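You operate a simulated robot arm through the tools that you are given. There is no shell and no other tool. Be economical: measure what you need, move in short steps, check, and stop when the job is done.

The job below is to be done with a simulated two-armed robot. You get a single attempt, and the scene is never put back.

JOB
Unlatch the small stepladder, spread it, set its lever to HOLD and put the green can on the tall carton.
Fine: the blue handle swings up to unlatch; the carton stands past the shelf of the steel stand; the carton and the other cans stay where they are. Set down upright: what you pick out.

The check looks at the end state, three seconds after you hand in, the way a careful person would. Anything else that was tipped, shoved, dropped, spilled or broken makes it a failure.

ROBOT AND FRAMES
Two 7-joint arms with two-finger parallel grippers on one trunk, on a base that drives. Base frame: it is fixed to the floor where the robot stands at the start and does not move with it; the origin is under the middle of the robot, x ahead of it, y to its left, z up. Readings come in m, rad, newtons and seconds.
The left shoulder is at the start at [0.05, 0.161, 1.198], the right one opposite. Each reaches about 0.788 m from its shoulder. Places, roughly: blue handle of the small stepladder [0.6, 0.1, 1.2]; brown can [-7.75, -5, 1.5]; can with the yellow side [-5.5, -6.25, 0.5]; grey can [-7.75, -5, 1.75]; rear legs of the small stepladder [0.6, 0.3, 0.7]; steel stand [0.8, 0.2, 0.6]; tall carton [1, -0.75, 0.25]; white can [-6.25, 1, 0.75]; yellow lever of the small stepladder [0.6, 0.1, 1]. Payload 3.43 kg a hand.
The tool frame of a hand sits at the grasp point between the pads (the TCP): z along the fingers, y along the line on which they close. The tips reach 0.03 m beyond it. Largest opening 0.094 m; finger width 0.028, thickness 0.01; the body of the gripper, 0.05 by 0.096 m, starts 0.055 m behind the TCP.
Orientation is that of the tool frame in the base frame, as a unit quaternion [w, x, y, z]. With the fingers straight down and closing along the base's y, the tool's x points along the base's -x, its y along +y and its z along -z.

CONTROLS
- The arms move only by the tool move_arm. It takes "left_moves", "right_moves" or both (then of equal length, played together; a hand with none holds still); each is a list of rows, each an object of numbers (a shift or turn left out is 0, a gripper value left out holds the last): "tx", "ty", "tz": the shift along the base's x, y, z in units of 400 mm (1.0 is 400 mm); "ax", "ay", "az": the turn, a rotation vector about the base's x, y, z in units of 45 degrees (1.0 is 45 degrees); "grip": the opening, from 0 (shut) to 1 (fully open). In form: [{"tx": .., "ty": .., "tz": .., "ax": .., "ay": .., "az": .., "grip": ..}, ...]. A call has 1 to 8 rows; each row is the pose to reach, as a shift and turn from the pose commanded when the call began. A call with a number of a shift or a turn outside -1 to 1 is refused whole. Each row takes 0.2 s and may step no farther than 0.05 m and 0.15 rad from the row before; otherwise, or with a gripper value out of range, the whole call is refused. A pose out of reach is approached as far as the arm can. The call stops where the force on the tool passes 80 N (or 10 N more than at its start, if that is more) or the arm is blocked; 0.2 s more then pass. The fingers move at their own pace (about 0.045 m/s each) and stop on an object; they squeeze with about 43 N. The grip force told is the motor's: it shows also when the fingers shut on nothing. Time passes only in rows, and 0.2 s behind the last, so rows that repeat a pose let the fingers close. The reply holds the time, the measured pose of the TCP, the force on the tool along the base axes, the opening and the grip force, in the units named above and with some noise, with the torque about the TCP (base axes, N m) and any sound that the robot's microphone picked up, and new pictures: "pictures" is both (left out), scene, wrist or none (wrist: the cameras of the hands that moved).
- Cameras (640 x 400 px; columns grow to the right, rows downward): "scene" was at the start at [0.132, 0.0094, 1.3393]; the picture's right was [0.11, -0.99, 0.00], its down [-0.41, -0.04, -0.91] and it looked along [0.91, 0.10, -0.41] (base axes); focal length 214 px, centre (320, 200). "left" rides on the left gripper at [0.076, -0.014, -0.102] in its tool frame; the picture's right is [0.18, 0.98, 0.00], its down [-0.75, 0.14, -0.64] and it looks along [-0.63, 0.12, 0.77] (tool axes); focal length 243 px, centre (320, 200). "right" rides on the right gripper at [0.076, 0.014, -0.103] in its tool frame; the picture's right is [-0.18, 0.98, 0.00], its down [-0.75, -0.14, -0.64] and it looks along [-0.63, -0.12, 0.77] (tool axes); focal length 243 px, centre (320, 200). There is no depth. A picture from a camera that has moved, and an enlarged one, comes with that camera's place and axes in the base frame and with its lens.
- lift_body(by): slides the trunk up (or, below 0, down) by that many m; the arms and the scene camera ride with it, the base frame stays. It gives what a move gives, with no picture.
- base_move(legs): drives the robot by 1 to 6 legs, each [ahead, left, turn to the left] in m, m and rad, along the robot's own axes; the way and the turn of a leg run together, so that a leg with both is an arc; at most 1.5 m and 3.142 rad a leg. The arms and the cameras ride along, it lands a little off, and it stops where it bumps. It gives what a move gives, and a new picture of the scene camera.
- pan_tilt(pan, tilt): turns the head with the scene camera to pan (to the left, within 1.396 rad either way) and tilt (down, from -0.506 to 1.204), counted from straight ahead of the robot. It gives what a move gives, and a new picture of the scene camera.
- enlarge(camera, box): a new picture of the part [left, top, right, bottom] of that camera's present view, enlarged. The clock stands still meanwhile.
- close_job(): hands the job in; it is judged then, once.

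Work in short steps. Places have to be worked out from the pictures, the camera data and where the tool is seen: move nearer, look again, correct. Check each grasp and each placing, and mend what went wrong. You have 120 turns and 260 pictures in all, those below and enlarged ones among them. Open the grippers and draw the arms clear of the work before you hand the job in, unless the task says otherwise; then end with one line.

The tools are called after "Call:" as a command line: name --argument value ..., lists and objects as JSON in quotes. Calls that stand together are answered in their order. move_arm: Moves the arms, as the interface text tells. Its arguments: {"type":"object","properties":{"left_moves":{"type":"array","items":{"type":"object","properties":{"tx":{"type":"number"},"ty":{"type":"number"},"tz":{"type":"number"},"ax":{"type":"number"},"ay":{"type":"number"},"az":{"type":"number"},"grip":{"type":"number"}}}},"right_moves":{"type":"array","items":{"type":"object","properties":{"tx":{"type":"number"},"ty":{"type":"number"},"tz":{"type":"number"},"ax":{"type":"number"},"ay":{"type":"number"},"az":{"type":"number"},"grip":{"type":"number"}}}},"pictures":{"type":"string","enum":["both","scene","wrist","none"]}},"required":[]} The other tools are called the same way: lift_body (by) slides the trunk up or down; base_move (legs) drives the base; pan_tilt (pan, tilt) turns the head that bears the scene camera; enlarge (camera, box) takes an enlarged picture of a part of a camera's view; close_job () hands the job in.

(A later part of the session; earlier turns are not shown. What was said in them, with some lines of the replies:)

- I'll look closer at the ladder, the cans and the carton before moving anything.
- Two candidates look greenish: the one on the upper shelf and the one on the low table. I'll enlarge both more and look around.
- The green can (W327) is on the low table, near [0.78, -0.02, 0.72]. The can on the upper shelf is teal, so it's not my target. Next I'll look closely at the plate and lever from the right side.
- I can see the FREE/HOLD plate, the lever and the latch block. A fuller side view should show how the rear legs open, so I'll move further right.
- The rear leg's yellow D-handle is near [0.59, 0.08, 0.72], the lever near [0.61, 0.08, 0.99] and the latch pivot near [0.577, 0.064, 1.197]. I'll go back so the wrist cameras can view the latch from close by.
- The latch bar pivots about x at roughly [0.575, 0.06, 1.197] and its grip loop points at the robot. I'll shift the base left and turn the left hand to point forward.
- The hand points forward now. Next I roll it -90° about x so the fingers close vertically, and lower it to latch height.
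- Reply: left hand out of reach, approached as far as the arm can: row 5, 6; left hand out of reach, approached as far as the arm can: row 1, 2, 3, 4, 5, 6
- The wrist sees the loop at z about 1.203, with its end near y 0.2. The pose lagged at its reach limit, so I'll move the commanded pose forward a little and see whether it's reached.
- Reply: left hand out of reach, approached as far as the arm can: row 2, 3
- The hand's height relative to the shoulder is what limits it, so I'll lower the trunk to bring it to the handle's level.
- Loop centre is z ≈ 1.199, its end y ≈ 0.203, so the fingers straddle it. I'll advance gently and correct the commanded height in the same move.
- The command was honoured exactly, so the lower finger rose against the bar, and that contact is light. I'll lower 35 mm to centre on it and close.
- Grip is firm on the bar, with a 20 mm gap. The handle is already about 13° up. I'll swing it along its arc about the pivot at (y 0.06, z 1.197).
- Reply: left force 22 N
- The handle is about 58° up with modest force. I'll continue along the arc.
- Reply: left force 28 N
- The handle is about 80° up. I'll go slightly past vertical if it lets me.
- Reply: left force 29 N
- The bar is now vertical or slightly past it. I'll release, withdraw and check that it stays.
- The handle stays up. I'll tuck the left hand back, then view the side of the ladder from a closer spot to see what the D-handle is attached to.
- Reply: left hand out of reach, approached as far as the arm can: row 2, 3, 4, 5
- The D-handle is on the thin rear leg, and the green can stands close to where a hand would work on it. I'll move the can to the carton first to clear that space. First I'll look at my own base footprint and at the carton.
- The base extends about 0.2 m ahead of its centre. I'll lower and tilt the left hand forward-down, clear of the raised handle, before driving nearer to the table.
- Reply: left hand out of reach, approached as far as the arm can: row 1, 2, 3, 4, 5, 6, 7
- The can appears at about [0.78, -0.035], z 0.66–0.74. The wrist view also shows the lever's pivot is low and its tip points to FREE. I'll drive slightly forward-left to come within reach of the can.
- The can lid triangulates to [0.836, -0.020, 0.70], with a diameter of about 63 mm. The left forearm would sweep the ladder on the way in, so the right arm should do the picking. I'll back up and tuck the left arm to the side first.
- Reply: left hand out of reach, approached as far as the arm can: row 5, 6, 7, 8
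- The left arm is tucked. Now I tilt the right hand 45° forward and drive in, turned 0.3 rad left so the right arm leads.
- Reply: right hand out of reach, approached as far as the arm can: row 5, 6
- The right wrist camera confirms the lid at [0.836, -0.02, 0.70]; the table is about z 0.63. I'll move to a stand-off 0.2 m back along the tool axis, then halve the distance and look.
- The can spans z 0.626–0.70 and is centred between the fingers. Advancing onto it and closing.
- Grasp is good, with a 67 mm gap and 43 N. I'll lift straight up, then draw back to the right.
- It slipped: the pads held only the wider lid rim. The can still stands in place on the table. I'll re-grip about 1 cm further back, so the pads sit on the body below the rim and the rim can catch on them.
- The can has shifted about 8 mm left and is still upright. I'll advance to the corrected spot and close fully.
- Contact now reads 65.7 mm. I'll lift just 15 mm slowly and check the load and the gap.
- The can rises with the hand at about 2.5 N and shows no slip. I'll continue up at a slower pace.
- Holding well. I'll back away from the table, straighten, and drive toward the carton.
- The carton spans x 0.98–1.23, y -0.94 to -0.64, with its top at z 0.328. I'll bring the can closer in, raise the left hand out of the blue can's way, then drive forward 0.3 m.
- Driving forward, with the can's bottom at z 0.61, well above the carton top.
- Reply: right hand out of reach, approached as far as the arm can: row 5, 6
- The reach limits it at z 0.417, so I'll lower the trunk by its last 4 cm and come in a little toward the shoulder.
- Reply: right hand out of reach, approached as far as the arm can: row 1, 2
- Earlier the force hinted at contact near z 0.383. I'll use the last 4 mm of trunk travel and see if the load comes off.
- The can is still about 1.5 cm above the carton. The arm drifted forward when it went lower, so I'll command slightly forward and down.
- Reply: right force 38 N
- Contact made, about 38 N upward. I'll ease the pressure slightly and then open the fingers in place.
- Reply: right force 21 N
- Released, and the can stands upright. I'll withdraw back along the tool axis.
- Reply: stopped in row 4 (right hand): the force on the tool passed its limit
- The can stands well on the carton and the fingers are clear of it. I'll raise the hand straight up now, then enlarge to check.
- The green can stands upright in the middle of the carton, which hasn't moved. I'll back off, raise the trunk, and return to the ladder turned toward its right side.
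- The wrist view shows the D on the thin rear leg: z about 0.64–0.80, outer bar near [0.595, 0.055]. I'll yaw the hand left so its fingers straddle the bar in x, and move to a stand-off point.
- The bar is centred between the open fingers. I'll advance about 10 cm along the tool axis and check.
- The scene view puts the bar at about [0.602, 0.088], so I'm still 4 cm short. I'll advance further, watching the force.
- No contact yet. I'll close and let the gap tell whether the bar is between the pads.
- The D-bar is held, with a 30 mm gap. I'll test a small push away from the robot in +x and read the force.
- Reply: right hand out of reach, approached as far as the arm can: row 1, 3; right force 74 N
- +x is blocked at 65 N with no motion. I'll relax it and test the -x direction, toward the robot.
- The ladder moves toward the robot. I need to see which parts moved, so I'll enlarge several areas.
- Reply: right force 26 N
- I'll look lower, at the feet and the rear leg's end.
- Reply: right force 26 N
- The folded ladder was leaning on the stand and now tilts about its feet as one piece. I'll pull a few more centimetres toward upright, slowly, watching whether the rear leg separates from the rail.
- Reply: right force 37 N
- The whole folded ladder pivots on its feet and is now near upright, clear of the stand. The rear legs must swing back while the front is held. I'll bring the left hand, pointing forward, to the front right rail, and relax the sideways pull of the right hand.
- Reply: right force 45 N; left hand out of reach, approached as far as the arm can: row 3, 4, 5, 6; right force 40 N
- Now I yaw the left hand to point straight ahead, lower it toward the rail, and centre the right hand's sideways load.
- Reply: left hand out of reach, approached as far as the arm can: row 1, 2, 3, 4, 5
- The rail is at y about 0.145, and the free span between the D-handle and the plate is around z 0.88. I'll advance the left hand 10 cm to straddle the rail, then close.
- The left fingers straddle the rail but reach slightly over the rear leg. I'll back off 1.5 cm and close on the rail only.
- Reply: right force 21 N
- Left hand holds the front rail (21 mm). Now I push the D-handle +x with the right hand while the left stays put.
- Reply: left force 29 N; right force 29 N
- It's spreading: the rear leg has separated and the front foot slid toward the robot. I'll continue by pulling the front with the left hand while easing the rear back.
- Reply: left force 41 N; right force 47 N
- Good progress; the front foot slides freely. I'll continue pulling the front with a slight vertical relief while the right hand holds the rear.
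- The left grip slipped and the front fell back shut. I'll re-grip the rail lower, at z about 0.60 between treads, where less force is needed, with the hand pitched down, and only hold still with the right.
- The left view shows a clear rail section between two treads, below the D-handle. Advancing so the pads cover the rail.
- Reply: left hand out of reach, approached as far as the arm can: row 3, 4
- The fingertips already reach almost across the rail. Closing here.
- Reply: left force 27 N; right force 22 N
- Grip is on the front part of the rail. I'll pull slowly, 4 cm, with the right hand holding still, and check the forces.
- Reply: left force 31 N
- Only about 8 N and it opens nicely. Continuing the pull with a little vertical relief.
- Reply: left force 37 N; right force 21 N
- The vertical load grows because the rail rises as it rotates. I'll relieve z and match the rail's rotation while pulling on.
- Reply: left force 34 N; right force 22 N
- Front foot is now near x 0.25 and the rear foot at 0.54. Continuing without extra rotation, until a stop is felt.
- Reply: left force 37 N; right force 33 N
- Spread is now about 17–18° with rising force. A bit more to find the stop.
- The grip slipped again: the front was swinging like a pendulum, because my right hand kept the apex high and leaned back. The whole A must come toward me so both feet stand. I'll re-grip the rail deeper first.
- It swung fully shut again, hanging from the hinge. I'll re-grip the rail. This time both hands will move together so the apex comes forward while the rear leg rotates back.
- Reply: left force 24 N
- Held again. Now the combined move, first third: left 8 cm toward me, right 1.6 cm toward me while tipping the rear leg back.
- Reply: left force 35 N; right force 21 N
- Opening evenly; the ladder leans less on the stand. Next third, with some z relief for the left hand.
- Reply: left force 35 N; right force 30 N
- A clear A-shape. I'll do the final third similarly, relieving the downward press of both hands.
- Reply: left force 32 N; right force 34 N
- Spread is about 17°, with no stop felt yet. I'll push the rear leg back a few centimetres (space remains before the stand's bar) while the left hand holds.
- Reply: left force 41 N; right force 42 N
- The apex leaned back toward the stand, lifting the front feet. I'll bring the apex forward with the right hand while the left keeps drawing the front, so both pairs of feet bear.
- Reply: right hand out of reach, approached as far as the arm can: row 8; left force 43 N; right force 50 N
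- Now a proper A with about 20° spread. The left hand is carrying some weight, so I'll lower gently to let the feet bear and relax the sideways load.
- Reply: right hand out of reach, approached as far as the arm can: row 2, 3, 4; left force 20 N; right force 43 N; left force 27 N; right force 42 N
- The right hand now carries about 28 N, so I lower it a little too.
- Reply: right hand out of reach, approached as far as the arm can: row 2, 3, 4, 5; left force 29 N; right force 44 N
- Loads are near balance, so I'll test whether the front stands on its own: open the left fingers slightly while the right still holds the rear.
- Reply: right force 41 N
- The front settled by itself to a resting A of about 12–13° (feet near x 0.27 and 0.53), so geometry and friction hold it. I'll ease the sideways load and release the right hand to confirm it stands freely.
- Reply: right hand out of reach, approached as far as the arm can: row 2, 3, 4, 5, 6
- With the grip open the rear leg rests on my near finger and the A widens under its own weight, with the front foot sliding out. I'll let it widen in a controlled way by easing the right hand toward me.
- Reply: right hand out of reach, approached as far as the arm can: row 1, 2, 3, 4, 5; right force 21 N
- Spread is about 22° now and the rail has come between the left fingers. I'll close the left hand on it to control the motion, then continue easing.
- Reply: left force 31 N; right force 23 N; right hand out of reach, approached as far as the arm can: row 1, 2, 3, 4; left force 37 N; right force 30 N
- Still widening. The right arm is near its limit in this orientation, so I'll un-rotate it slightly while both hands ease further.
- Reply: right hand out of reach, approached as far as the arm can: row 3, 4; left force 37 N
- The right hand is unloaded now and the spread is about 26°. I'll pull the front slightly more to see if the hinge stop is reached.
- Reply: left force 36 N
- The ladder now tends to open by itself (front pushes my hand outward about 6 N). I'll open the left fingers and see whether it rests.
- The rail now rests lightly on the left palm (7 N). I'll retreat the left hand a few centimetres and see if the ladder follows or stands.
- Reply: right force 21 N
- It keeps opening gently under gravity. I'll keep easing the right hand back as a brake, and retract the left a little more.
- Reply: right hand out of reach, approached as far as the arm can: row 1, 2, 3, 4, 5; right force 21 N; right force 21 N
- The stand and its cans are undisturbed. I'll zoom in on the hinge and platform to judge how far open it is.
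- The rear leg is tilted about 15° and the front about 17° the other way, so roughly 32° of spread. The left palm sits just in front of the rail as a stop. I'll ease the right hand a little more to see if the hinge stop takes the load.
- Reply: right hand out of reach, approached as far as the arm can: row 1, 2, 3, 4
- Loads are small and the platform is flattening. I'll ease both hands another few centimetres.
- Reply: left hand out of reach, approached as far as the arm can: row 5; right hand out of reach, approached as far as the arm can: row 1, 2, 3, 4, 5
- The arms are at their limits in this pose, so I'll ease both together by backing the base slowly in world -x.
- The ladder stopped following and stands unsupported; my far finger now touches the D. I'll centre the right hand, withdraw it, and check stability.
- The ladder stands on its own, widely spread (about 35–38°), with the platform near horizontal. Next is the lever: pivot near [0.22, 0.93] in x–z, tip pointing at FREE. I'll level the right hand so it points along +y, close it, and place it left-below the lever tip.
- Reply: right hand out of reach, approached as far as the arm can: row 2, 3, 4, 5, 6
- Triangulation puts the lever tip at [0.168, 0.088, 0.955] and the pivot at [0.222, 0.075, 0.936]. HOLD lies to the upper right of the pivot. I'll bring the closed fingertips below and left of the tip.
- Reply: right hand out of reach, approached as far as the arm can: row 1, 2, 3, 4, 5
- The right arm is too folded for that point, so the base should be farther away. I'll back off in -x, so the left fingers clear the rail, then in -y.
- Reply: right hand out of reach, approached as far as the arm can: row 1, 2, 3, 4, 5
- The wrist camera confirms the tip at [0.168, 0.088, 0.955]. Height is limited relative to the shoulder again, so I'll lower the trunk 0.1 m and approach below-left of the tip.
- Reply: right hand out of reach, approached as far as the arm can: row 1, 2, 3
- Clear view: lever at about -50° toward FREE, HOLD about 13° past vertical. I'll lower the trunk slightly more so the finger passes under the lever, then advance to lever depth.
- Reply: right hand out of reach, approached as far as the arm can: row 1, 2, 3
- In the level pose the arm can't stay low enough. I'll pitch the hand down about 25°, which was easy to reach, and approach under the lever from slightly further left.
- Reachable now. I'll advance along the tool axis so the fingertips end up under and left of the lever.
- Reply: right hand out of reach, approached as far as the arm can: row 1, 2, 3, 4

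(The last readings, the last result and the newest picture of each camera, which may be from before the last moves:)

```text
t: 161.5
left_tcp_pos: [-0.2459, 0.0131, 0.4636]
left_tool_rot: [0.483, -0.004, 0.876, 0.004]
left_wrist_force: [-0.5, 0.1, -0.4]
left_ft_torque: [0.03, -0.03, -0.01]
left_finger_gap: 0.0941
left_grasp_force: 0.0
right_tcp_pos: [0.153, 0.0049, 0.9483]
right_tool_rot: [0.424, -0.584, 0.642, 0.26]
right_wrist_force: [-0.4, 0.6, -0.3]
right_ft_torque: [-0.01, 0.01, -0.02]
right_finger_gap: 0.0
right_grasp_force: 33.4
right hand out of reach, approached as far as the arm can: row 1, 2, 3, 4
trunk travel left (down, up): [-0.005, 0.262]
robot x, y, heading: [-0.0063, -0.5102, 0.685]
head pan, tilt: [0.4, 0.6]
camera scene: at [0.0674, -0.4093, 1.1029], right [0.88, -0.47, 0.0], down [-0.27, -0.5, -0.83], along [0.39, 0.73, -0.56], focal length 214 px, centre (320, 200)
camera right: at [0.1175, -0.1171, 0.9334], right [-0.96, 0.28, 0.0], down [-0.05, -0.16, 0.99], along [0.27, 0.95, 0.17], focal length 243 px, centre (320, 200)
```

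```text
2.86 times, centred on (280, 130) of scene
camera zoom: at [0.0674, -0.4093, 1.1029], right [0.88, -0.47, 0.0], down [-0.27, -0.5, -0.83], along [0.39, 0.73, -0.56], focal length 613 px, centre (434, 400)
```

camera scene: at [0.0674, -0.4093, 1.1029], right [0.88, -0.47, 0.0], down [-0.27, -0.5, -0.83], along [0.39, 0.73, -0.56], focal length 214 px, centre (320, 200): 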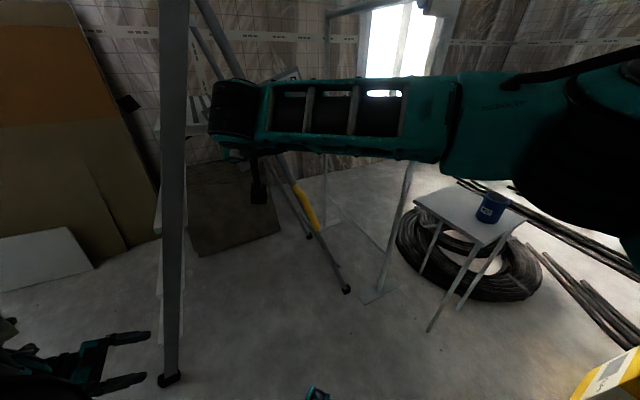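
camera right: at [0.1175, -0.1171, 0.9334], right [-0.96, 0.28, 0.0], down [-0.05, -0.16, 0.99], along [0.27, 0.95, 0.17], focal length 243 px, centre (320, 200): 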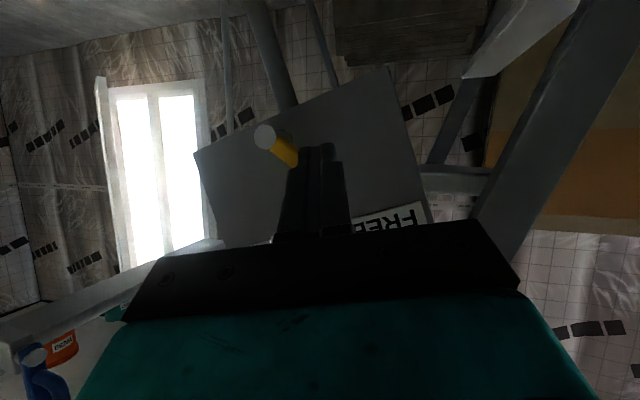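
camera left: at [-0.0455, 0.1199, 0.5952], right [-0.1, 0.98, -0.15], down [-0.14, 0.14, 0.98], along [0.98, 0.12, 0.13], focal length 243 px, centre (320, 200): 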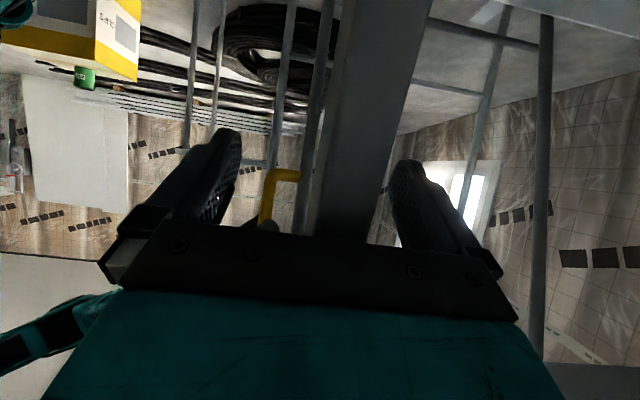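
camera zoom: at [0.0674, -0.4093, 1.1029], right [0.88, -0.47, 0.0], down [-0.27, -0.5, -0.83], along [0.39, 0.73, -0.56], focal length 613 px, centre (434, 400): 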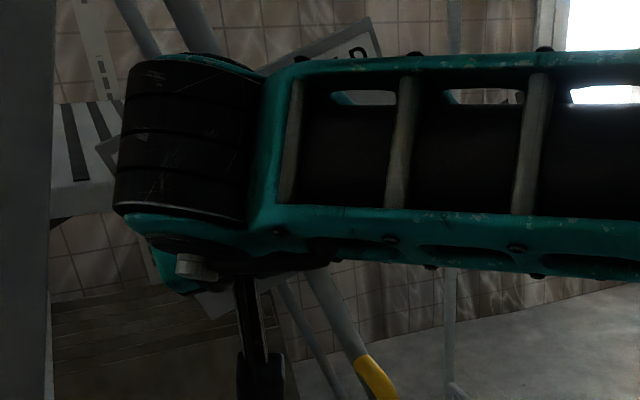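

The wrist bend is at its limit because the forearm comes from the side. I'll retract the hand, turn the base further left so the arm aligns with +y, and raise the trunk a bit.

Call:
move_arm --right_moves '[{"ty": -0.1, "tz": 0.03}, {"ty": -0.2, "tz": 0.06}, {"ty": -0.3, "tz": 0.08}, {"ty": -0.38, "tz": 0.08}]' --pictures "none"

Call:
base_move --legs '[[0, 0, 0.62]]'

Call:
lift_body --by 0.08

Call:
move_arm --right_moves '[{"tx": 0.1, "az": -0.1}, {"tx": 0.2, "az": -0.2, "tz": -0.05}, {"tx": 0.3, "az": -0.3, "tz": -0.1}, {"tx": 0.4, "az": -0.4, "tz": -0.15}, {"tx": 0.5, "az": -0.5, "tz": -0.2}, {"tx": 0.57, "ty": 0.08, "az": -0.5, "tz": -0.24}]' --pictures "both"

```text
t: 162.5
left_tcp_pos: [-0.2453, 0.0114, 0.4646]
left_tool_rot: [0.483, -0.003, 0.875, 0.003]
left_wrist_force: [-0.3, 0.2, -0.4]
left_ft_torque: [0.02, -0.03, -0.02]
left_finger_gap: 0.0942
left_grasp_force: 0.1
right_tcp_pos: [0.1533, -0.1497, 0.9804]
right_tool_rot: [0.423, -0.584, 0.642, 0.26]
right_wrist_force: [0.2, 0.1, 1.4]
right_ft_torque: [0.04, 0.01, -0.04]
right_finger_gap: 0.0
right_grasp_force: 32.9
trunk travel left (down, up): [-0.005, 0.262]
robot x, y, heading: [-0.0039, -0.5112, 0.684]
head pan, tilt: [0.4, 0.6]
```

```text
t: 164.7
left_tcp_pos: [-0.5091, -0.2313, 0.4644]
left_tool_rot: [0.458, -0.275, 0.831, 0.153]
left_wrist_force: [0.1, -0.1, 0.7]
left_ft_torque: [0.03, 0.0, -0.03]
left_finger_gap: 0.094
left_grasp_force: 0.1
right_tcp_pos: [-0.0929, -0.125, 0.9802]
right_tool_rot: [-0.322, 0.755, -0.427, -0.379]
right_wrist_force: [0.4, 0.6, -0.4]
right_ft_torque: [-0.02, -0.03, 0.01]
right_finger_gap: 0.0001
right_grasp_force: 32.8
trunk travel left (down, up): [-0.005, 0.262]
robot x, y, heading: [-0.0066, -0.5118, 1.317]
head pan, tilt: [0.4, 0.6]
camera scene: at [-0.0077, -0.3864, 1.1029], right [0.99, 0.14, 0.0], down [0.08, -0.56, -0.83], along [-0.12, 0.82, -0.56], focal length 214 px, centre (320, 200)
```

scene: 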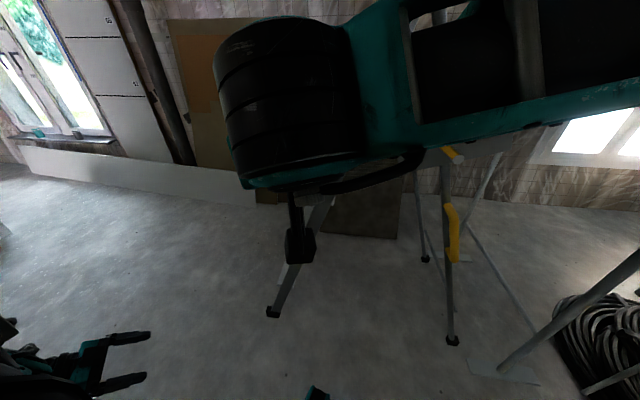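

```text
t: 165.8
left_tcp_pos: [-0.5084, -0.231, 0.5454]
left_tool_rot: [0.459, -0.275, 0.831, 0.153]
left_wrist_force: [-0.3, -0.6, -0.6]
left_ft_torque: [-0.01, -0.01, 0.03]
left_finger_gap: 0.0938
left_grasp_force: 0.0
right_tcp_pos: [-0.0942, -0.126, 1.0605]
right_tool_rot: [-0.322, 0.756, -0.427, -0.378]
right_wrist_force: [0.3, 0.4, 0.2]
right_ft_torque: [-0.03, -0.01, 0.01]
right_finger_gap: 0.0
right_grasp_force: 32.4
trunk travel left (down, up): [-0.085, 0.182]
robot x, y, heading: [-0.0052, -0.5149, 1.315]
head pan, tilt: [0.4, 0.6]
```

```text
t: 167.2
left_tcp_pos: [-0.5089, -0.2314, 0.5439]
left_tool_rot: [0.459, -0.274, 0.831, 0.153]
left_wrist_force: [0.8, -0.8, -0.5]
left_ft_torque: [0.02, 0.0, -0.02]
left_finger_gap: 0.094
left_grasp_force: 0.1
right_tcp_pos: [0.1335, -0.0945, 0.9646]
right_tool_rot: [-0.389, 0.657, -0.567, -0.309]
right_wrist_force: [-0.2, -0.7, 0.1]
right_ft_torque: [0.01, 0.0, 0.0]
right_finger_gap: 0.0002
right_grasp_force: 33.0
trunk travel left (down, up): [-0.085, 0.182]
robot x, y, heading: [-0.004, -0.5107, 1.313]
head pan, tilt: [0.4, 0.6]
camera scene: at [-0.0075, -0.3863, 1.1829], right [0.99, 0.14, 0.0], down [0.08, -0.56, -0.83], along [-0.12, 0.82, -0.56], focal length 214 px, centre (320, 200)
camera right: at [0.1292, -0.2205, 0.9507], right [-1.0, 0.04, 0.0], down [-0.01, -0.17, 0.99], along [0.04, 0.99, 0.17], focal length 243 px, centre (320, 200)
```

scene: 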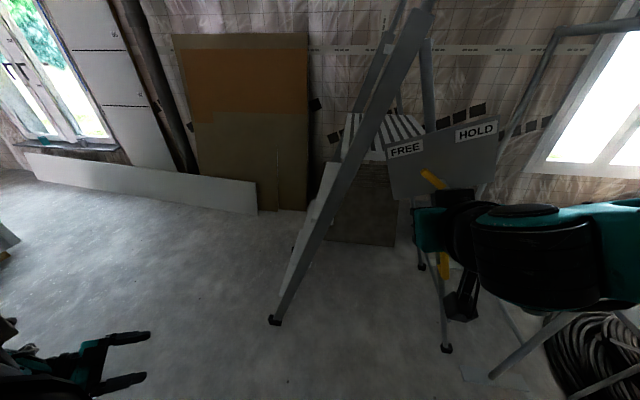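
right: 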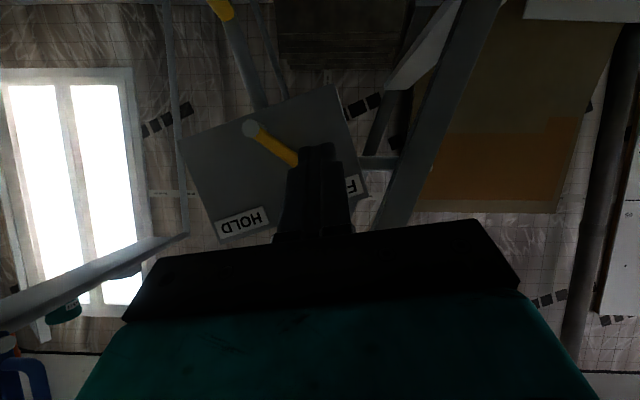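

Now a perpendicular view and a reachable pose. I'll pass below the lever and advance to its depth.

Call:
move_arm --right_moves '[{"tx": 0.03, "ty": 0.075, "tz": -0.085}, {"tx": 0.06, "ty": 0.175, "tz": -0.13}, {"tx": 0.08, "ty": 0.275, "tz": -0.13}, {"tx": 0.084, "ty": 0.35, "tz": -0.122}, {"tx": 0.084, "ty": 0.39, "tz": -0.12}]' --pictures "wrist"

Call:
enlarge --camera "scene" --box '[350, 100, 550, 280]'

```text
t: 168.4
left_tcp_pos: [-0.5089, -0.2302, 0.5429]
left_tool_rot: [0.459, -0.275, 0.831, 0.153]
left_wrist_force: [0.1, 0.6, -0.1]
left_ft_torque: [0.0, 0.02, 0.02]
left_finger_gap: 0.094
left_grasp_force: 0.1
right_tcp_pos: [0.1682, 0.0633, 0.915]
right_tool_rot: [-0.389, 0.658, -0.566, -0.309]
right_wrist_force: [0.4, 0.8, 0.3]
right_ft_torque: [0.0, -0.03, 0.03]
right_finger_gap: 0.0002
right_grasp_force: 32.6
trunk travel left (down, up): [-0.085, 0.182]
robot x, y, heading: [-0.0049, -0.5114, 1.317]
head pan, tilt: [0.4, 0.6]
camera right: at [0.1637, -0.0641, 0.9006], right [-1.0, 0.04, 0.0], down [-0.01, -0.17, 0.99], along [0.04, 0.99, 0.17], focal length 243 px, centre (320, 200)
```

right: 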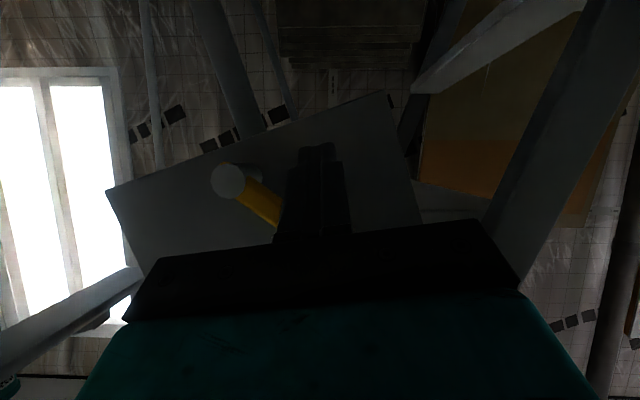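

```text
2.22 times, centred on (450, 190) of scene
camera zoom: at [-0.0078, -0.3863, 1.1829], right [0.99, 0.14, 0.0], down [0.08, -0.56, -0.83], along [-0.12, 0.82, -0.57], focal length 477 px, centre (31, 222)
```

zoom: 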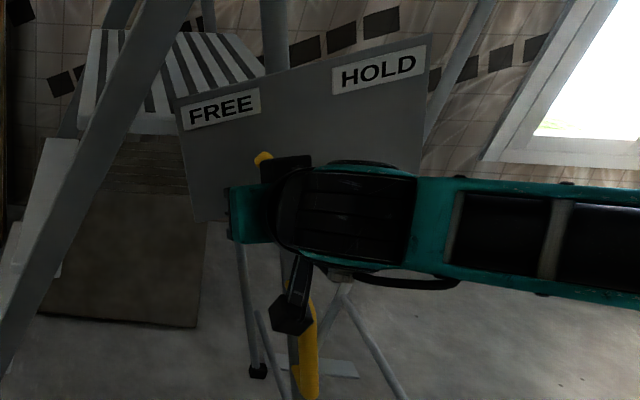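

No contact, and the fingertip sits below the lever. Now I sweep it up and to the right along the arc toward HOLD.

Call:
move_arm --right_moves '[{"tx": 0.005, "tz": 0.03}, {"tx": 0.0075, "tz": 0.06}, {"tx": 0.0225, "tz": 0.105}, {"tx": 0.04, "tz": 0.13}, {"tx": 0.0575, "tz": 0.147}, {"tx": 0.087, "tz": 0.16}, {"tx": 0.1075, "tz": 0.165}]' --pictures "both"

Call:
enlarge --camera "scene" --box '[350, 80, 550, 260]'

```text
t: 170.0
left_tcp_pos: [-0.5087, -0.2311, 0.5434]
left_tool_rot: [0.458, -0.274, 0.832, 0.152]
left_wrist_force: [-0.2, -1.1, 0.0]
left_ft_torque: [0.03, 0.06, -0.03]
left_finger_gap: 0.0941
left_grasp_force: 0.1
right_tcp_pos: [0.2105, 0.0626, 0.9814]
right_tool_rot: [-0.389, 0.658, -0.566, -0.309]
right_wrist_force: [-0.3, 0.1, -0.4]
right_ft_torque: [0.0, -0.01, 0.02]
right_finger_gap: 0.0
right_grasp_force: 33.1
trunk travel left (down, up): [-0.085, 0.182]
robot x, y, heading: [-0.0057, -0.5114, 1.315]
head pan, tilt: [0.4, 0.6]
camera scene: at [-0.0077, -0.3864, 1.1829], right [0.99, 0.14, 0.0], down [0.08, -0.56, -0.83], along [-0.12, 0.82, -0.56], focal length 214 px, centre (320, 200)
camera right: at [0.207, -0.0639, 0.9678], right [-1.0, 0.04, 0.0], down [-0.01, -0.17, 0.99], along [0.04, 0.99, 0.17], focal length 243 px, centre (320, 200)
```

scene: 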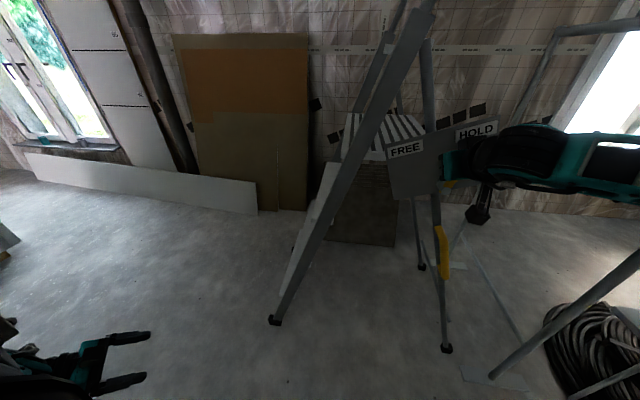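
right: 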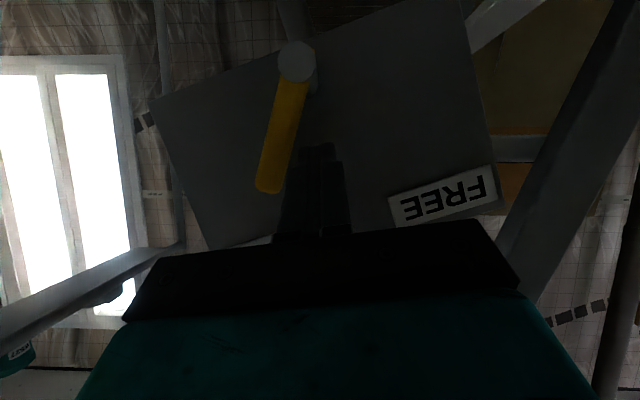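

```text
2.22 times, centred on (450, 170) of scene
camera zoom: at [-0.0077, -0.3864, 1.1829], right [0.99, 0.14, 0.0], down [0.08, -0.56, -0.83], along [-0.12, 0.82, -0.56], focal length 477 px, centre (31, 267)
```

zoom: 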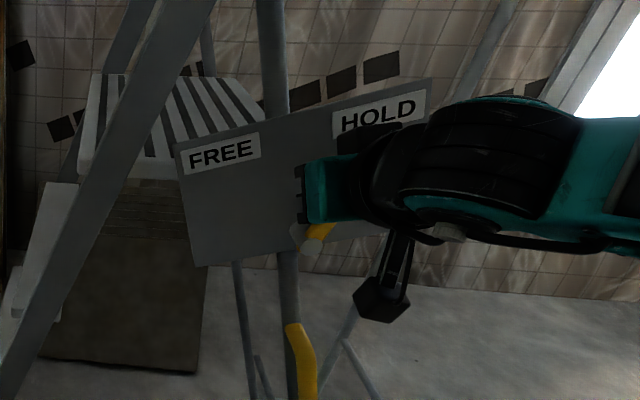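

The lever turned and now points about 13° right of vertical, toward HOLD. I'll nudge a little more to meet its stop.

Call:
move_arm --right_moves '[{"tx": 0.015}, {"tx": 0.03, "tz": -0.003}, {"tx": 0.045, "tz": -0.008}]' --pictures "wrist"

```text
t: 170.8
left_tcp_pos: [-0.5097, -0.2327, 0.5431]
left_tool_rot: [0.459, -0.275, 0.831, 0.153]
left_wrist_force: [0.7, 0.5, 0.4]
left_ft_torque: [0.0, -0.01, -0.02]
left_finger_gap: 0.0939
left_grasp_force: 0.1
right_tcp_pos: [0.2246, 0.0621, 0.9834]
right_tool_rot: [-0.391, 0.658, -0.562, -0.314]
right_wrist_force: [-19.6, 2.0, 9.0]
right_ft_torque: [0.18, 0.51, 0.56]
right_finger_gap: 0.0002
right_grasp_force: 33.3
trunk travel left (down, up): [-0.085, 0.182]
robot x, y, heading: [-0.0069, -0.5144, 1.319]
head pan, tilt: [0.4, 0.6]
camera right: at [0.2209, -0.0641, 0.9689], right [-1.0, 0.03, 0.0], down [-0.01, -0.17, 0.98], along [0.03, 0.98, 0.17], focal length 243 px, centre (320, 200)
```

right: 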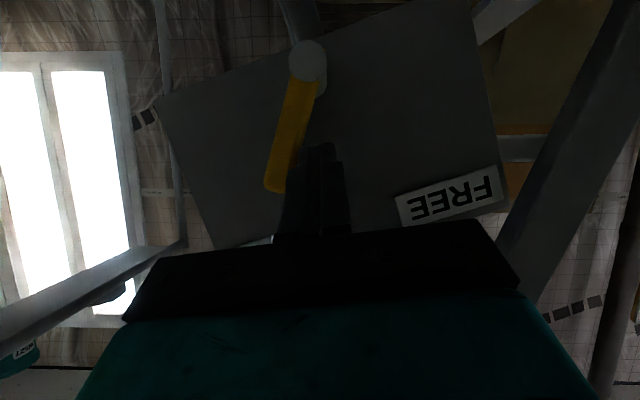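

The stop is felt (20 N); the lever is at its HOLD end. I'll back off and withdraw, then inspect.

Call:
move_arm --right_moves '[{"tx": -0.04}, {"tx": -0.06, "ty": -0.06, "tz": 0.02}, {"tx": -0.06, "ty": -0.16, "tz": 0.08}, {"tx": -0.06, "ty": -0.26, "tz": 0.14}, {"tx": -0.04, "ty": -0.36, "tz": 0.2}, {"tx": 0.0, "ty": -0.46, "tz": 0.24, "grip": 1}]' --pictures "both"

Call:
enlarge --camera "right" --box '[160, 0, 420, 220]'

```text
t: 172.2
left_tcp_pos: [-0.5087, -0.2316, 0.5429]
left_tool_rot: [0.458, -0.275, 0.831, 0.153]
left_wrist_force: [0.0, 0.0, -0.4]
left_ft_torque: [0.01, 0.04, -0.01]
left_finger_gap: 0.094
left_grasp_force: 0.0
right_tcp_pos: [0.2319, -0.1242, 1.0747]
right_tool_rot: [-0.389, 0.658, -0.565, -0.31]
right_wrist_force: [-0.7, -0.5, -0.6]
right_ft_torque: [0.0, -0.02, 0.01]
right_finger_gap: 0.0324
right_grasp_force: 0.0
trunk travel left (down, up): [-0.085, 0.182]
robot x, y, heading: [-0.0023, -0.5125, 1.317]
head pan, tilt: [0.4, 0.6]
camera scene: at [-0.0076, -0.3865, 1.1829], right [0.99, 0.14, 0.0], down [0.08, -0.56, -0.83], along [-0.12, 0.82, -0.56], focal length 214 px, centre (320, 200)
camera right: at [0.2276, -0.2498, 1.0593], right [-1.0, 0.04, 0.0], down [-0.01, -0.17, 0.99], along [0.04, 0.99, 0.17], focal length 243 px, centre (320, 200)
```

scene: 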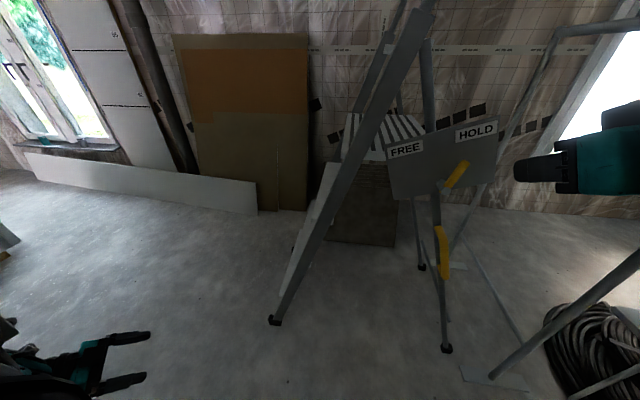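
right: 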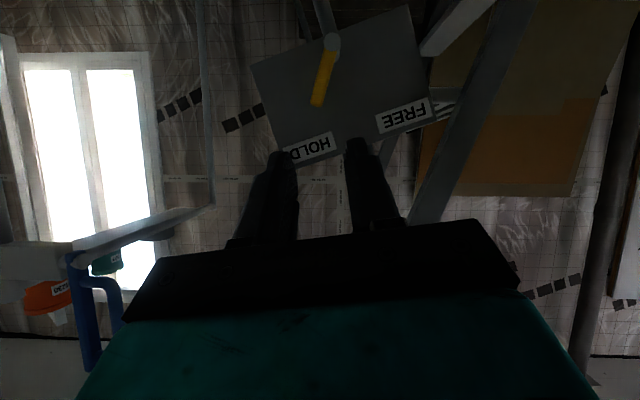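

```text
1.82 times, centred on (290, 110) of right
camera zoom: at [0.2276, -0.2498, 1.0593], right [-1.0, 0.04, 0.0], down [-0.01, -0.17, 0.99], along [0.04, 0.99, 0.17], focal length 441 px, centre (374, 364)
```

zoom: 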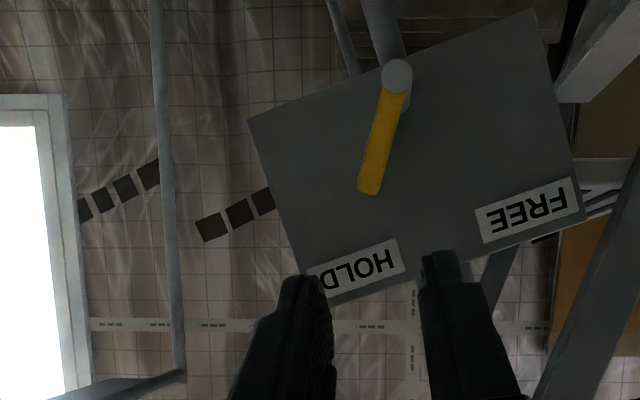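

The lever points squarely at HOLD and the ladder stands spread. I'll open the gripper fully, back the robot clear, and check the can, carton and shelf.

Call:
move_arm --right_moves '[{"ty": -0.08, "grip": 1}, {"ty": -0.16, "grip": 1}, {"ty": -0.2, "grip": 1}]' --pictures "none"

Call:
base_move --legs '[[-0.3, 0, 0]]'

Call:
pan_tilt --pan -0.3 --tilt 0.35

Call:
pan_tilt --pan -1.15 --tilt 0.6

Call:
enlarge --camera "scene" --box '[220, 60, 460, 240]'

```text
t: 173.0
left_tcp_pos: [-0.5076, -0.2325, 0.5431]
left_tool_rot: [0.459, -0.275, 0.831, 0.153]
left_wrist_force: [-0.4, 0.5, -0.3]
left_ft_torque: [0.0, -0.01, -0.02]
left_finger_gap: 0.0941
left_grasp_force: 0.1
right_tcp_pos: [0.2295, -0.1766, 1.0933]
right_tool_rot: [-0.389, 0.658, -0.566, -0.309]
right_wrist_force: [-0.4, -1.3, -0.1]
right_ft_torque: [-0.01, -0.02, 0.0]
right_finger_gap: 0.0941
right_grasp_force: 0.1
right hand out of reach, approached as far as the arm can: row 2, 3
trunk travel left (down, up): [-0.085, 0.182]
robot x, y, heading: [-0.0059, -0.5138, 1.316]
head pan, tilt: [0.4, 0.6]
```

```text
t: 175.0
left_tcp_pos: [-0.5735, -0.4841, 0.5444]
left_tool_rot: [0.459, -0.275, 0.831, 0.153]
left_wrist_force: [0.3, -0.2, 0.3]
left_ft_torque: [-0.02, 0.0, 0.01]
left_finger_gap: 0.0939
left_grasp_force: 0.0
right_tcp_pos: [0.166, -0.429, 1.094]
right_tool_rot: [-0.39, 0.657, -0.567, -0.309]
right_wrist_force: [-0.1, -0.5, -1.1]
right_ft_torque: [0.0, -0.01, -0.01]
right_finger_gap: 0.0941
right_grasp_force: 0.0
trunk travel left (down, up): [-0.085, 0.182]
robot x, y, heading: [-0.0666, -0.7661, 1.312]
head pan, tilt: [0.4, 0.6]
stopped in leg 1: the robot was blocked; the commanded pose is now the measured one
camera scene: at [-0.0719, -0.639, 1.1829], right [0.99, 0.14, 0.0], down [0.08, -0.56, -0.83], along [-0.12, 0.82, -0.56], focal length 214 px, centre (320, 200)
```

scene: 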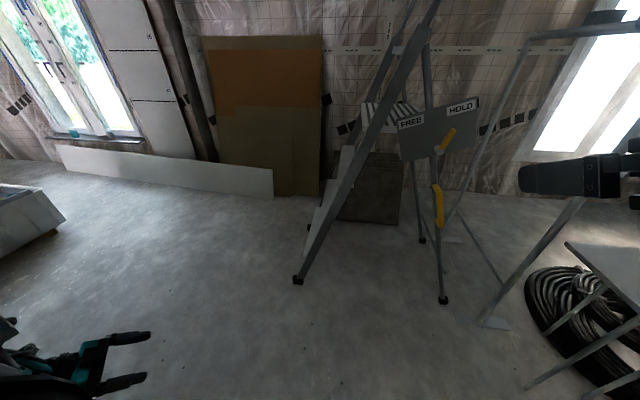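

```text
t: 176.1
left_tcp_pos: [-0.5718, -0.4827, 0.5442]
left_tool_rot: [0.459, -0.274, 0.831, 0.152]
left_wrist_force: [0.4, 0.3, 0.3]
left_ft_torque: [-0.01, -0.01, 0.01]
left_finger_gap: 0.0943
left_grasp_force: 0.1
right_tcp_pos: [0.1655, -0.429, 1.0939]
right_tool_rot: [-0.39, 0.657, -0.567, -0.309]
right_wrist_force: [0.2, 0.2, -0.2]
right_ft_torque: [0.01, -0.01, 0.02]
right_finger_gap: 0.0942
right_grasp_force: 0.0
trunk travel left (down, up): [-0.085, 0.182]
robot x, y, heading: [-0.0695, -0.7638, 1.315]
head pan, tilt: [-0.3, 0.351]
camera scene: at [-0.0101, -0.6472, 1.2056], right [0.85, -0.53, 0.0], down [-0.18, -0.29, -0.94], along [0.5, 0.8, -0.34], focal length 214 px, centre (320, 200)
```

scene: 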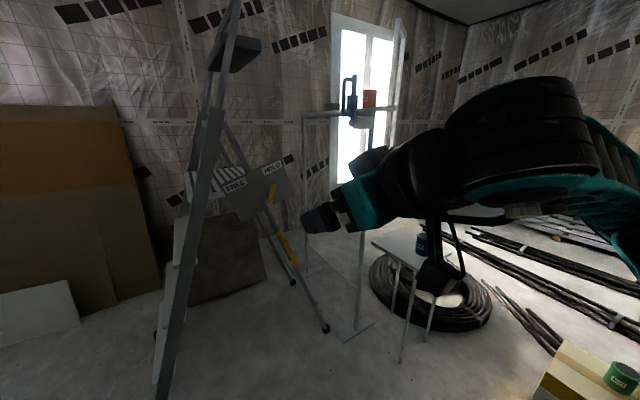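

```text
t: 177.2
left_tcp_pos: [-0.5722, -0.4824, 0.5428]
left_tool_rot: [0.459, -0.274, 0.832, 0.152]
left_wrist_force: [-0.1, 0.2, 0.0]
left_ft_torque: [0.0, 0.01, -0.04]
left_finger_gap: 0.0941
left_grasp_force: 0.1
right_tcp_pos: [0.1666, -0.4293, 1.0943]
right_tool_rot: [-0.39, 0.657, -0.566, -0.309]
right_wrist_force: [0.8, 0.0, 0.0]
right_ft_torque: [-0.01, 0.0, -0.04]
right_finger_gap: 0.0942
right_grasp_force: 0.1
trunk travel left (down, up): [-0.085, 0.182]
robot x, y, heading: [-0.0728, -0.7668, 1.319]
head pan, tilt: [-1.15, 0.6]
camera scene: at [0.028, -0.7118, 1.1829], right [0.16, -0.99, 0.0], down [-0.56, -0.09, -0.83], along [0.81, 0.14, -0.56], focal length 214 px, centre (320, 200)
```

scene: 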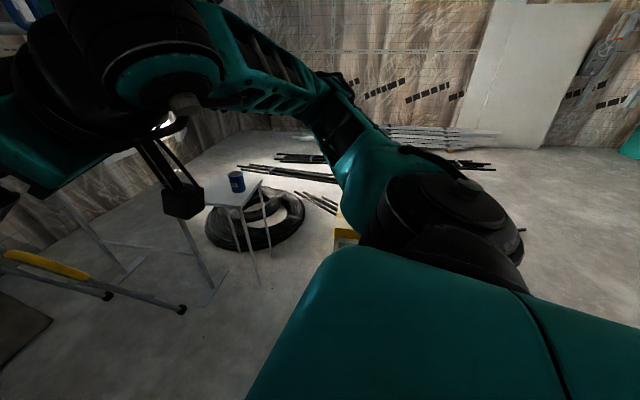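

```text
2.22 times, centred on (340, 150) of scene
camera zoom: at [0.028, -0.7118, 1.1829], right [0.16, -0.99, 0.0], down [-0.56, -0.09, -0.83], along [0.81, 0.14, -0.56], focal length 477 px, centre (276, 311)
```

zoom: 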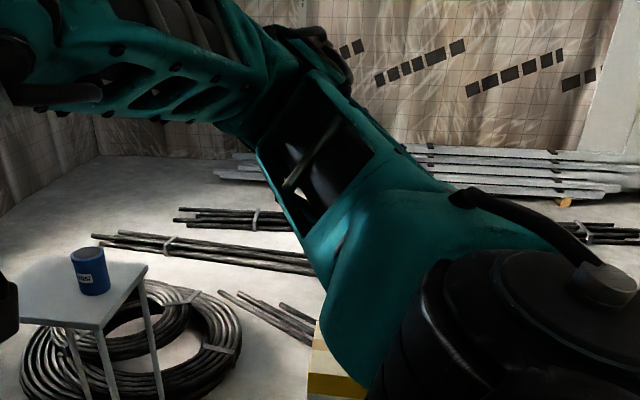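

The can is fine on the carton, but the base reported being blocked while backing up, so I must see what is behind. I'll go forward a touch and turn right to look.

Call:
base_move --legs '[[0.1, 0, 0], [0, 0, -1.3]]'

Call:
pan_tilt --pan -1.39 --tilt 0.6

Call:
pan_tilt --pan -0.5 --tilt 0.5

```text
t: 181.7
left_tcp_pos: [0.1059, -0.1068, 0.5437]
left_tool_rot: [0.455, 0.295, 0.824, -0.162]
left_wrist_force: [-0.3, 0.1, 0.0]
left_ft_torque: [0.0, -0.03, 0.01]
left_finger_gap: 0.0939
left_grasp_force: 0.0
right_tcp_pos: [0.339, -0.8117, 1.0938]
right_tool_rot: [0.499, -0.169, 0.85, 0.004]
right_wrist_force: [-0.6, 0.4, 1.0]
right_ft_torque: [0.0, 0.0, -0.03]
right_finger_gap: 0.094
right_grasp_force: 0.1
trunk travel left (down, up): [-0.085, 0.182]
robot x, y, heading: [-0.0431, -0.6619, -0.014]
head pan, tilt: [-1.15, 0.6]
camera scene: at [0.0323, -0.7461, 1.1829], right [-0.92, -0.4, 0.0], down [-0.23, 0.52, -0.83], along [0.33, -0.76, -0.56], focal length 214 px, centre (320, 200)
```

scene: 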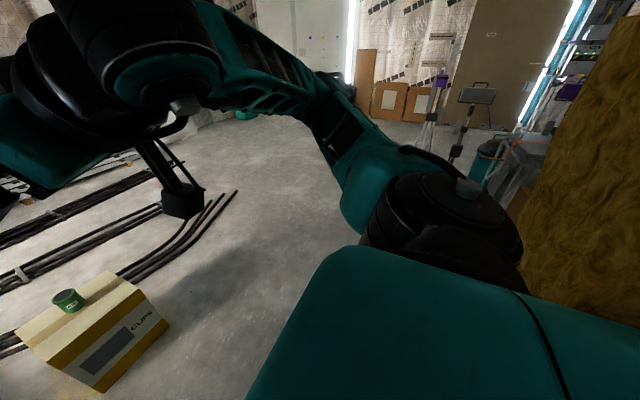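

```text
t: 182.4
left_tcp_pos: [0.1063, -0.1086, 0.5442]
left_tool_rot: [0.456, 0.294, 0.825, -0.162]
left_wrist_force: [0.2, -0.2, -0.8]
left_ft_torque: [0.03, -0.01, -0.01]
left_finger_gap: 0.0939
left_grasp_force: 0.1
right_tcp_pos: [0.3398, -0.8105, 1.0948]
right_tool_rot: [0.498, -0.17, 0.85, 0.005]
right_wrist_force: [-0.9, -0.4, -0.3]
right_ft_torque: [-0.03, -0.01, 0.01]
right_finger_gap: 0.094
right_grasp_force: 0.1
trunk travel left (down, up): [-0.085, 0.182]
robot x, y, heading: [-0.0428, -0.6626, -0.008]
head pan, tilt: [-1.389, 0.6]
camera scene: at [0.0121, -0.7521, 1.1829], right [-0.99, -0.17, 0.0], down [-0.1, 0.56, -0.83], along [0.14, -0.81, -0.56], focal length 214 px, centre (320, 200)
```

scene: 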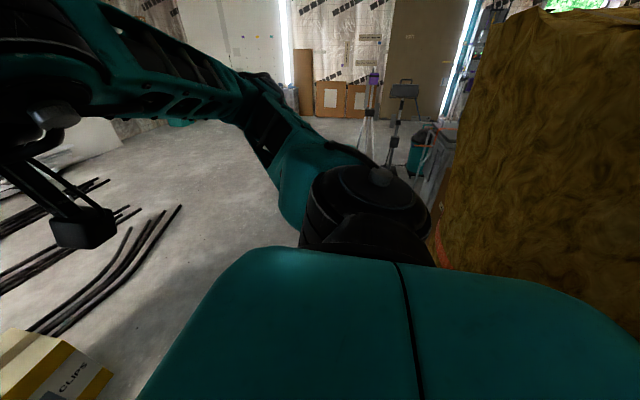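

```text
t: 183.6
left_tcp_pos: [0.1061, -0.1074, 0.5442]
left_tool_rot: [0.456, 0.294, 0.825, -0.161]
left_wrist_force: [0.7, 1.1, 0.6]
left_ft_torque: [0.02, -0.04, 0.01]
left_finger_gap: 0.0939
left_grasp_force: 0.1
right_tcp_pos: [0.3388, -0.8108, 1.0941]
right_tool_rot: [0.497, -0.17, 0.851, 0.004]
right_wrist_force: [-0.1, 0.4, 0.6]
right_ft_torque: [0.04, 0.01, 0.03]
right_finger_gap: 0.0939
right_grasp_force: 0.0
trunk travel left (down, up): [-0.085, 0.182]
robot x, y, heading: [-0.0421, -0.6664, -0.008]
head pan, tilt: [-0.499, 0.499]
camera scene: at [0.0764, -0.7094, 1.192], right [-0.49, -0.87, 0.0], down [-0.42, 0.23, -0.88], along [0.77, -0.43, -0.48], focal length 214 px, centre (320, 200)
```

scene: 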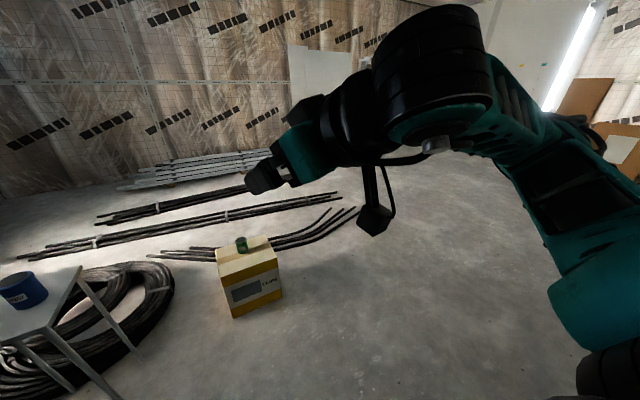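

Behind is only a tall insulation stack, still standing. The can is upright on the carton and the blue can is in place. I'll draw the left hand back a bit from the ladder and take a last look at it.

Call:
move_arm --left_moves '[{"tx": -0.02, "ty": -0.1}, {"tx": -0.04, "ty": -0.2}, {"tx": -0.06, "ty": -0.28}]' --pictures "none"

Call:
pan_tilt --pan 0.9 --tilt 0.35

Call:
enlarge --camera "scene" --box '[200, 20, 560, 300]'

```text
t: 184.4
left_tcp_pos: [0.0823, -0.2163, 0.5414]
left_tool_rot: [0.454, 0.297, 0.825, -0.157]
left_wrist_force: [1.4, -5.4, -0.4]
left_ft_torque: [0.23, 0.06, 0.23]
left_finger_gap: 0.094
left_grasp_force: 0.0
left hand out of reach, approached as far as the arm can: row 1
right_tcp_pos: [0.3387, -0.8116, 1.0937]
right_tool_rot: [0.498, -0.169, 0.85, 0.004]
right_wrist_force: [0.1, -0.1, 0.5]
right_ft_torque: [0.0, -0.01, -0.03]
right_finger_gap: 0.0941
right_grasp_force: 0.1
trunk travel left (down, up): [-0.085, 0.182]
robot x, y, heading: [-0.0443, -0.6643, -0.009]
head pan, tilt: [-0.499, 0.499]
```

```text
t: 185.9
left_tcp_pos: [0.078, -0.2107, 0.5409]
left_tool_rot: [0.45, 0.298, 0.828, -0.152]
left_wrist_force: [-0.5, -0.5, -0.4]
left_ft_torque: [0.01, -0.02, -0.01]
left_finger_gap: 0.094
left_grasp_force: 0.0
right_tcp_pos: [0.3401, -0.8104, 1.093]
right_tool_rot: [0.497, -0.169, 0.851, 0.004]
right_wrist_force: [0.0, -0.7, -0.3]
right_ft_torque: [0.02, -0.02, -0.01]
right_finger_gap: 0.0941
right_grasp_force: 0.1
trunk travel left (down, up): [-0.085, 0.182]
robot x, y, heading: [-0.0457, -0.6597, -0.012]
head pan, tilt: [0.901, 0.351]
camera scene: at [0.0556, -0.5927, 1.2057], right [0.78, -0.63, 0.0], down [-0.22, -0.27, -0.94], along [0.59, 0.73, -0.34], focal length 214 px, centre (320, 200)
```

scene: 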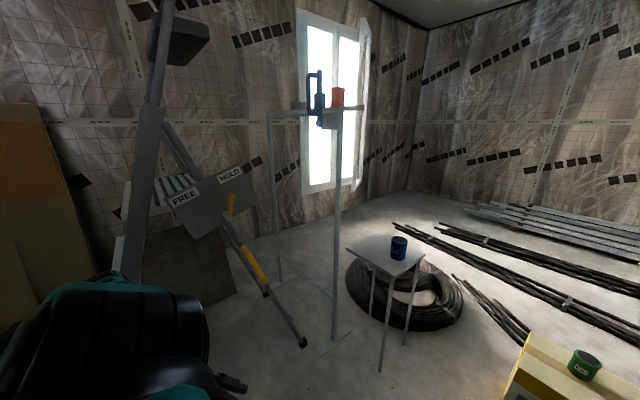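

```text
1.43 times, centred on (380, 160) of scene
camera zoom: at [0.0556, -0.5927, 1.2057], right [0.78, -0.63, 0.0], down [-0.22, -0.27, -0.94], along [0.59, 0.73, -0.34], focal length 306 px, centre (234, 257)
```

zoom: 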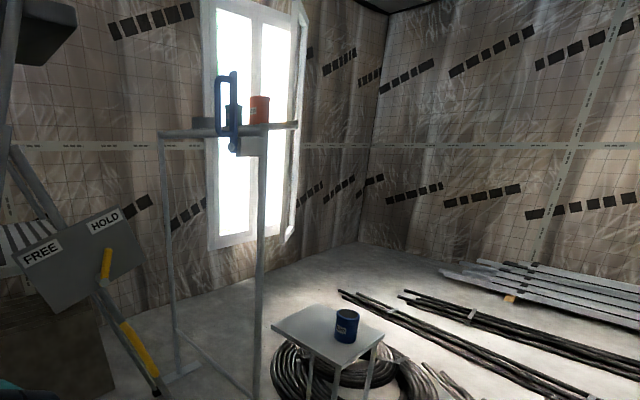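

The latch handle is up, the ladder stands spread with its lever on HOLD, and the green can is upright on the carton. The orange and blue cans and the carton are in place. In this last view the raised handle hides the teal can; I last saw it standing on the shelf just after setting the lever. Both hands are open and clear, so I'm handing in.

Call:
close_job

```text
The job is handed in.
```

The stepladder is unlatched and standing spread with its lever on HOLD, and the green can (W327) is upright on the tall carton; the first lift of that can slipped and shifted it about 8 mm on the table before I re-gripped it, and the base once backed into the insulation stack, which is still standing.
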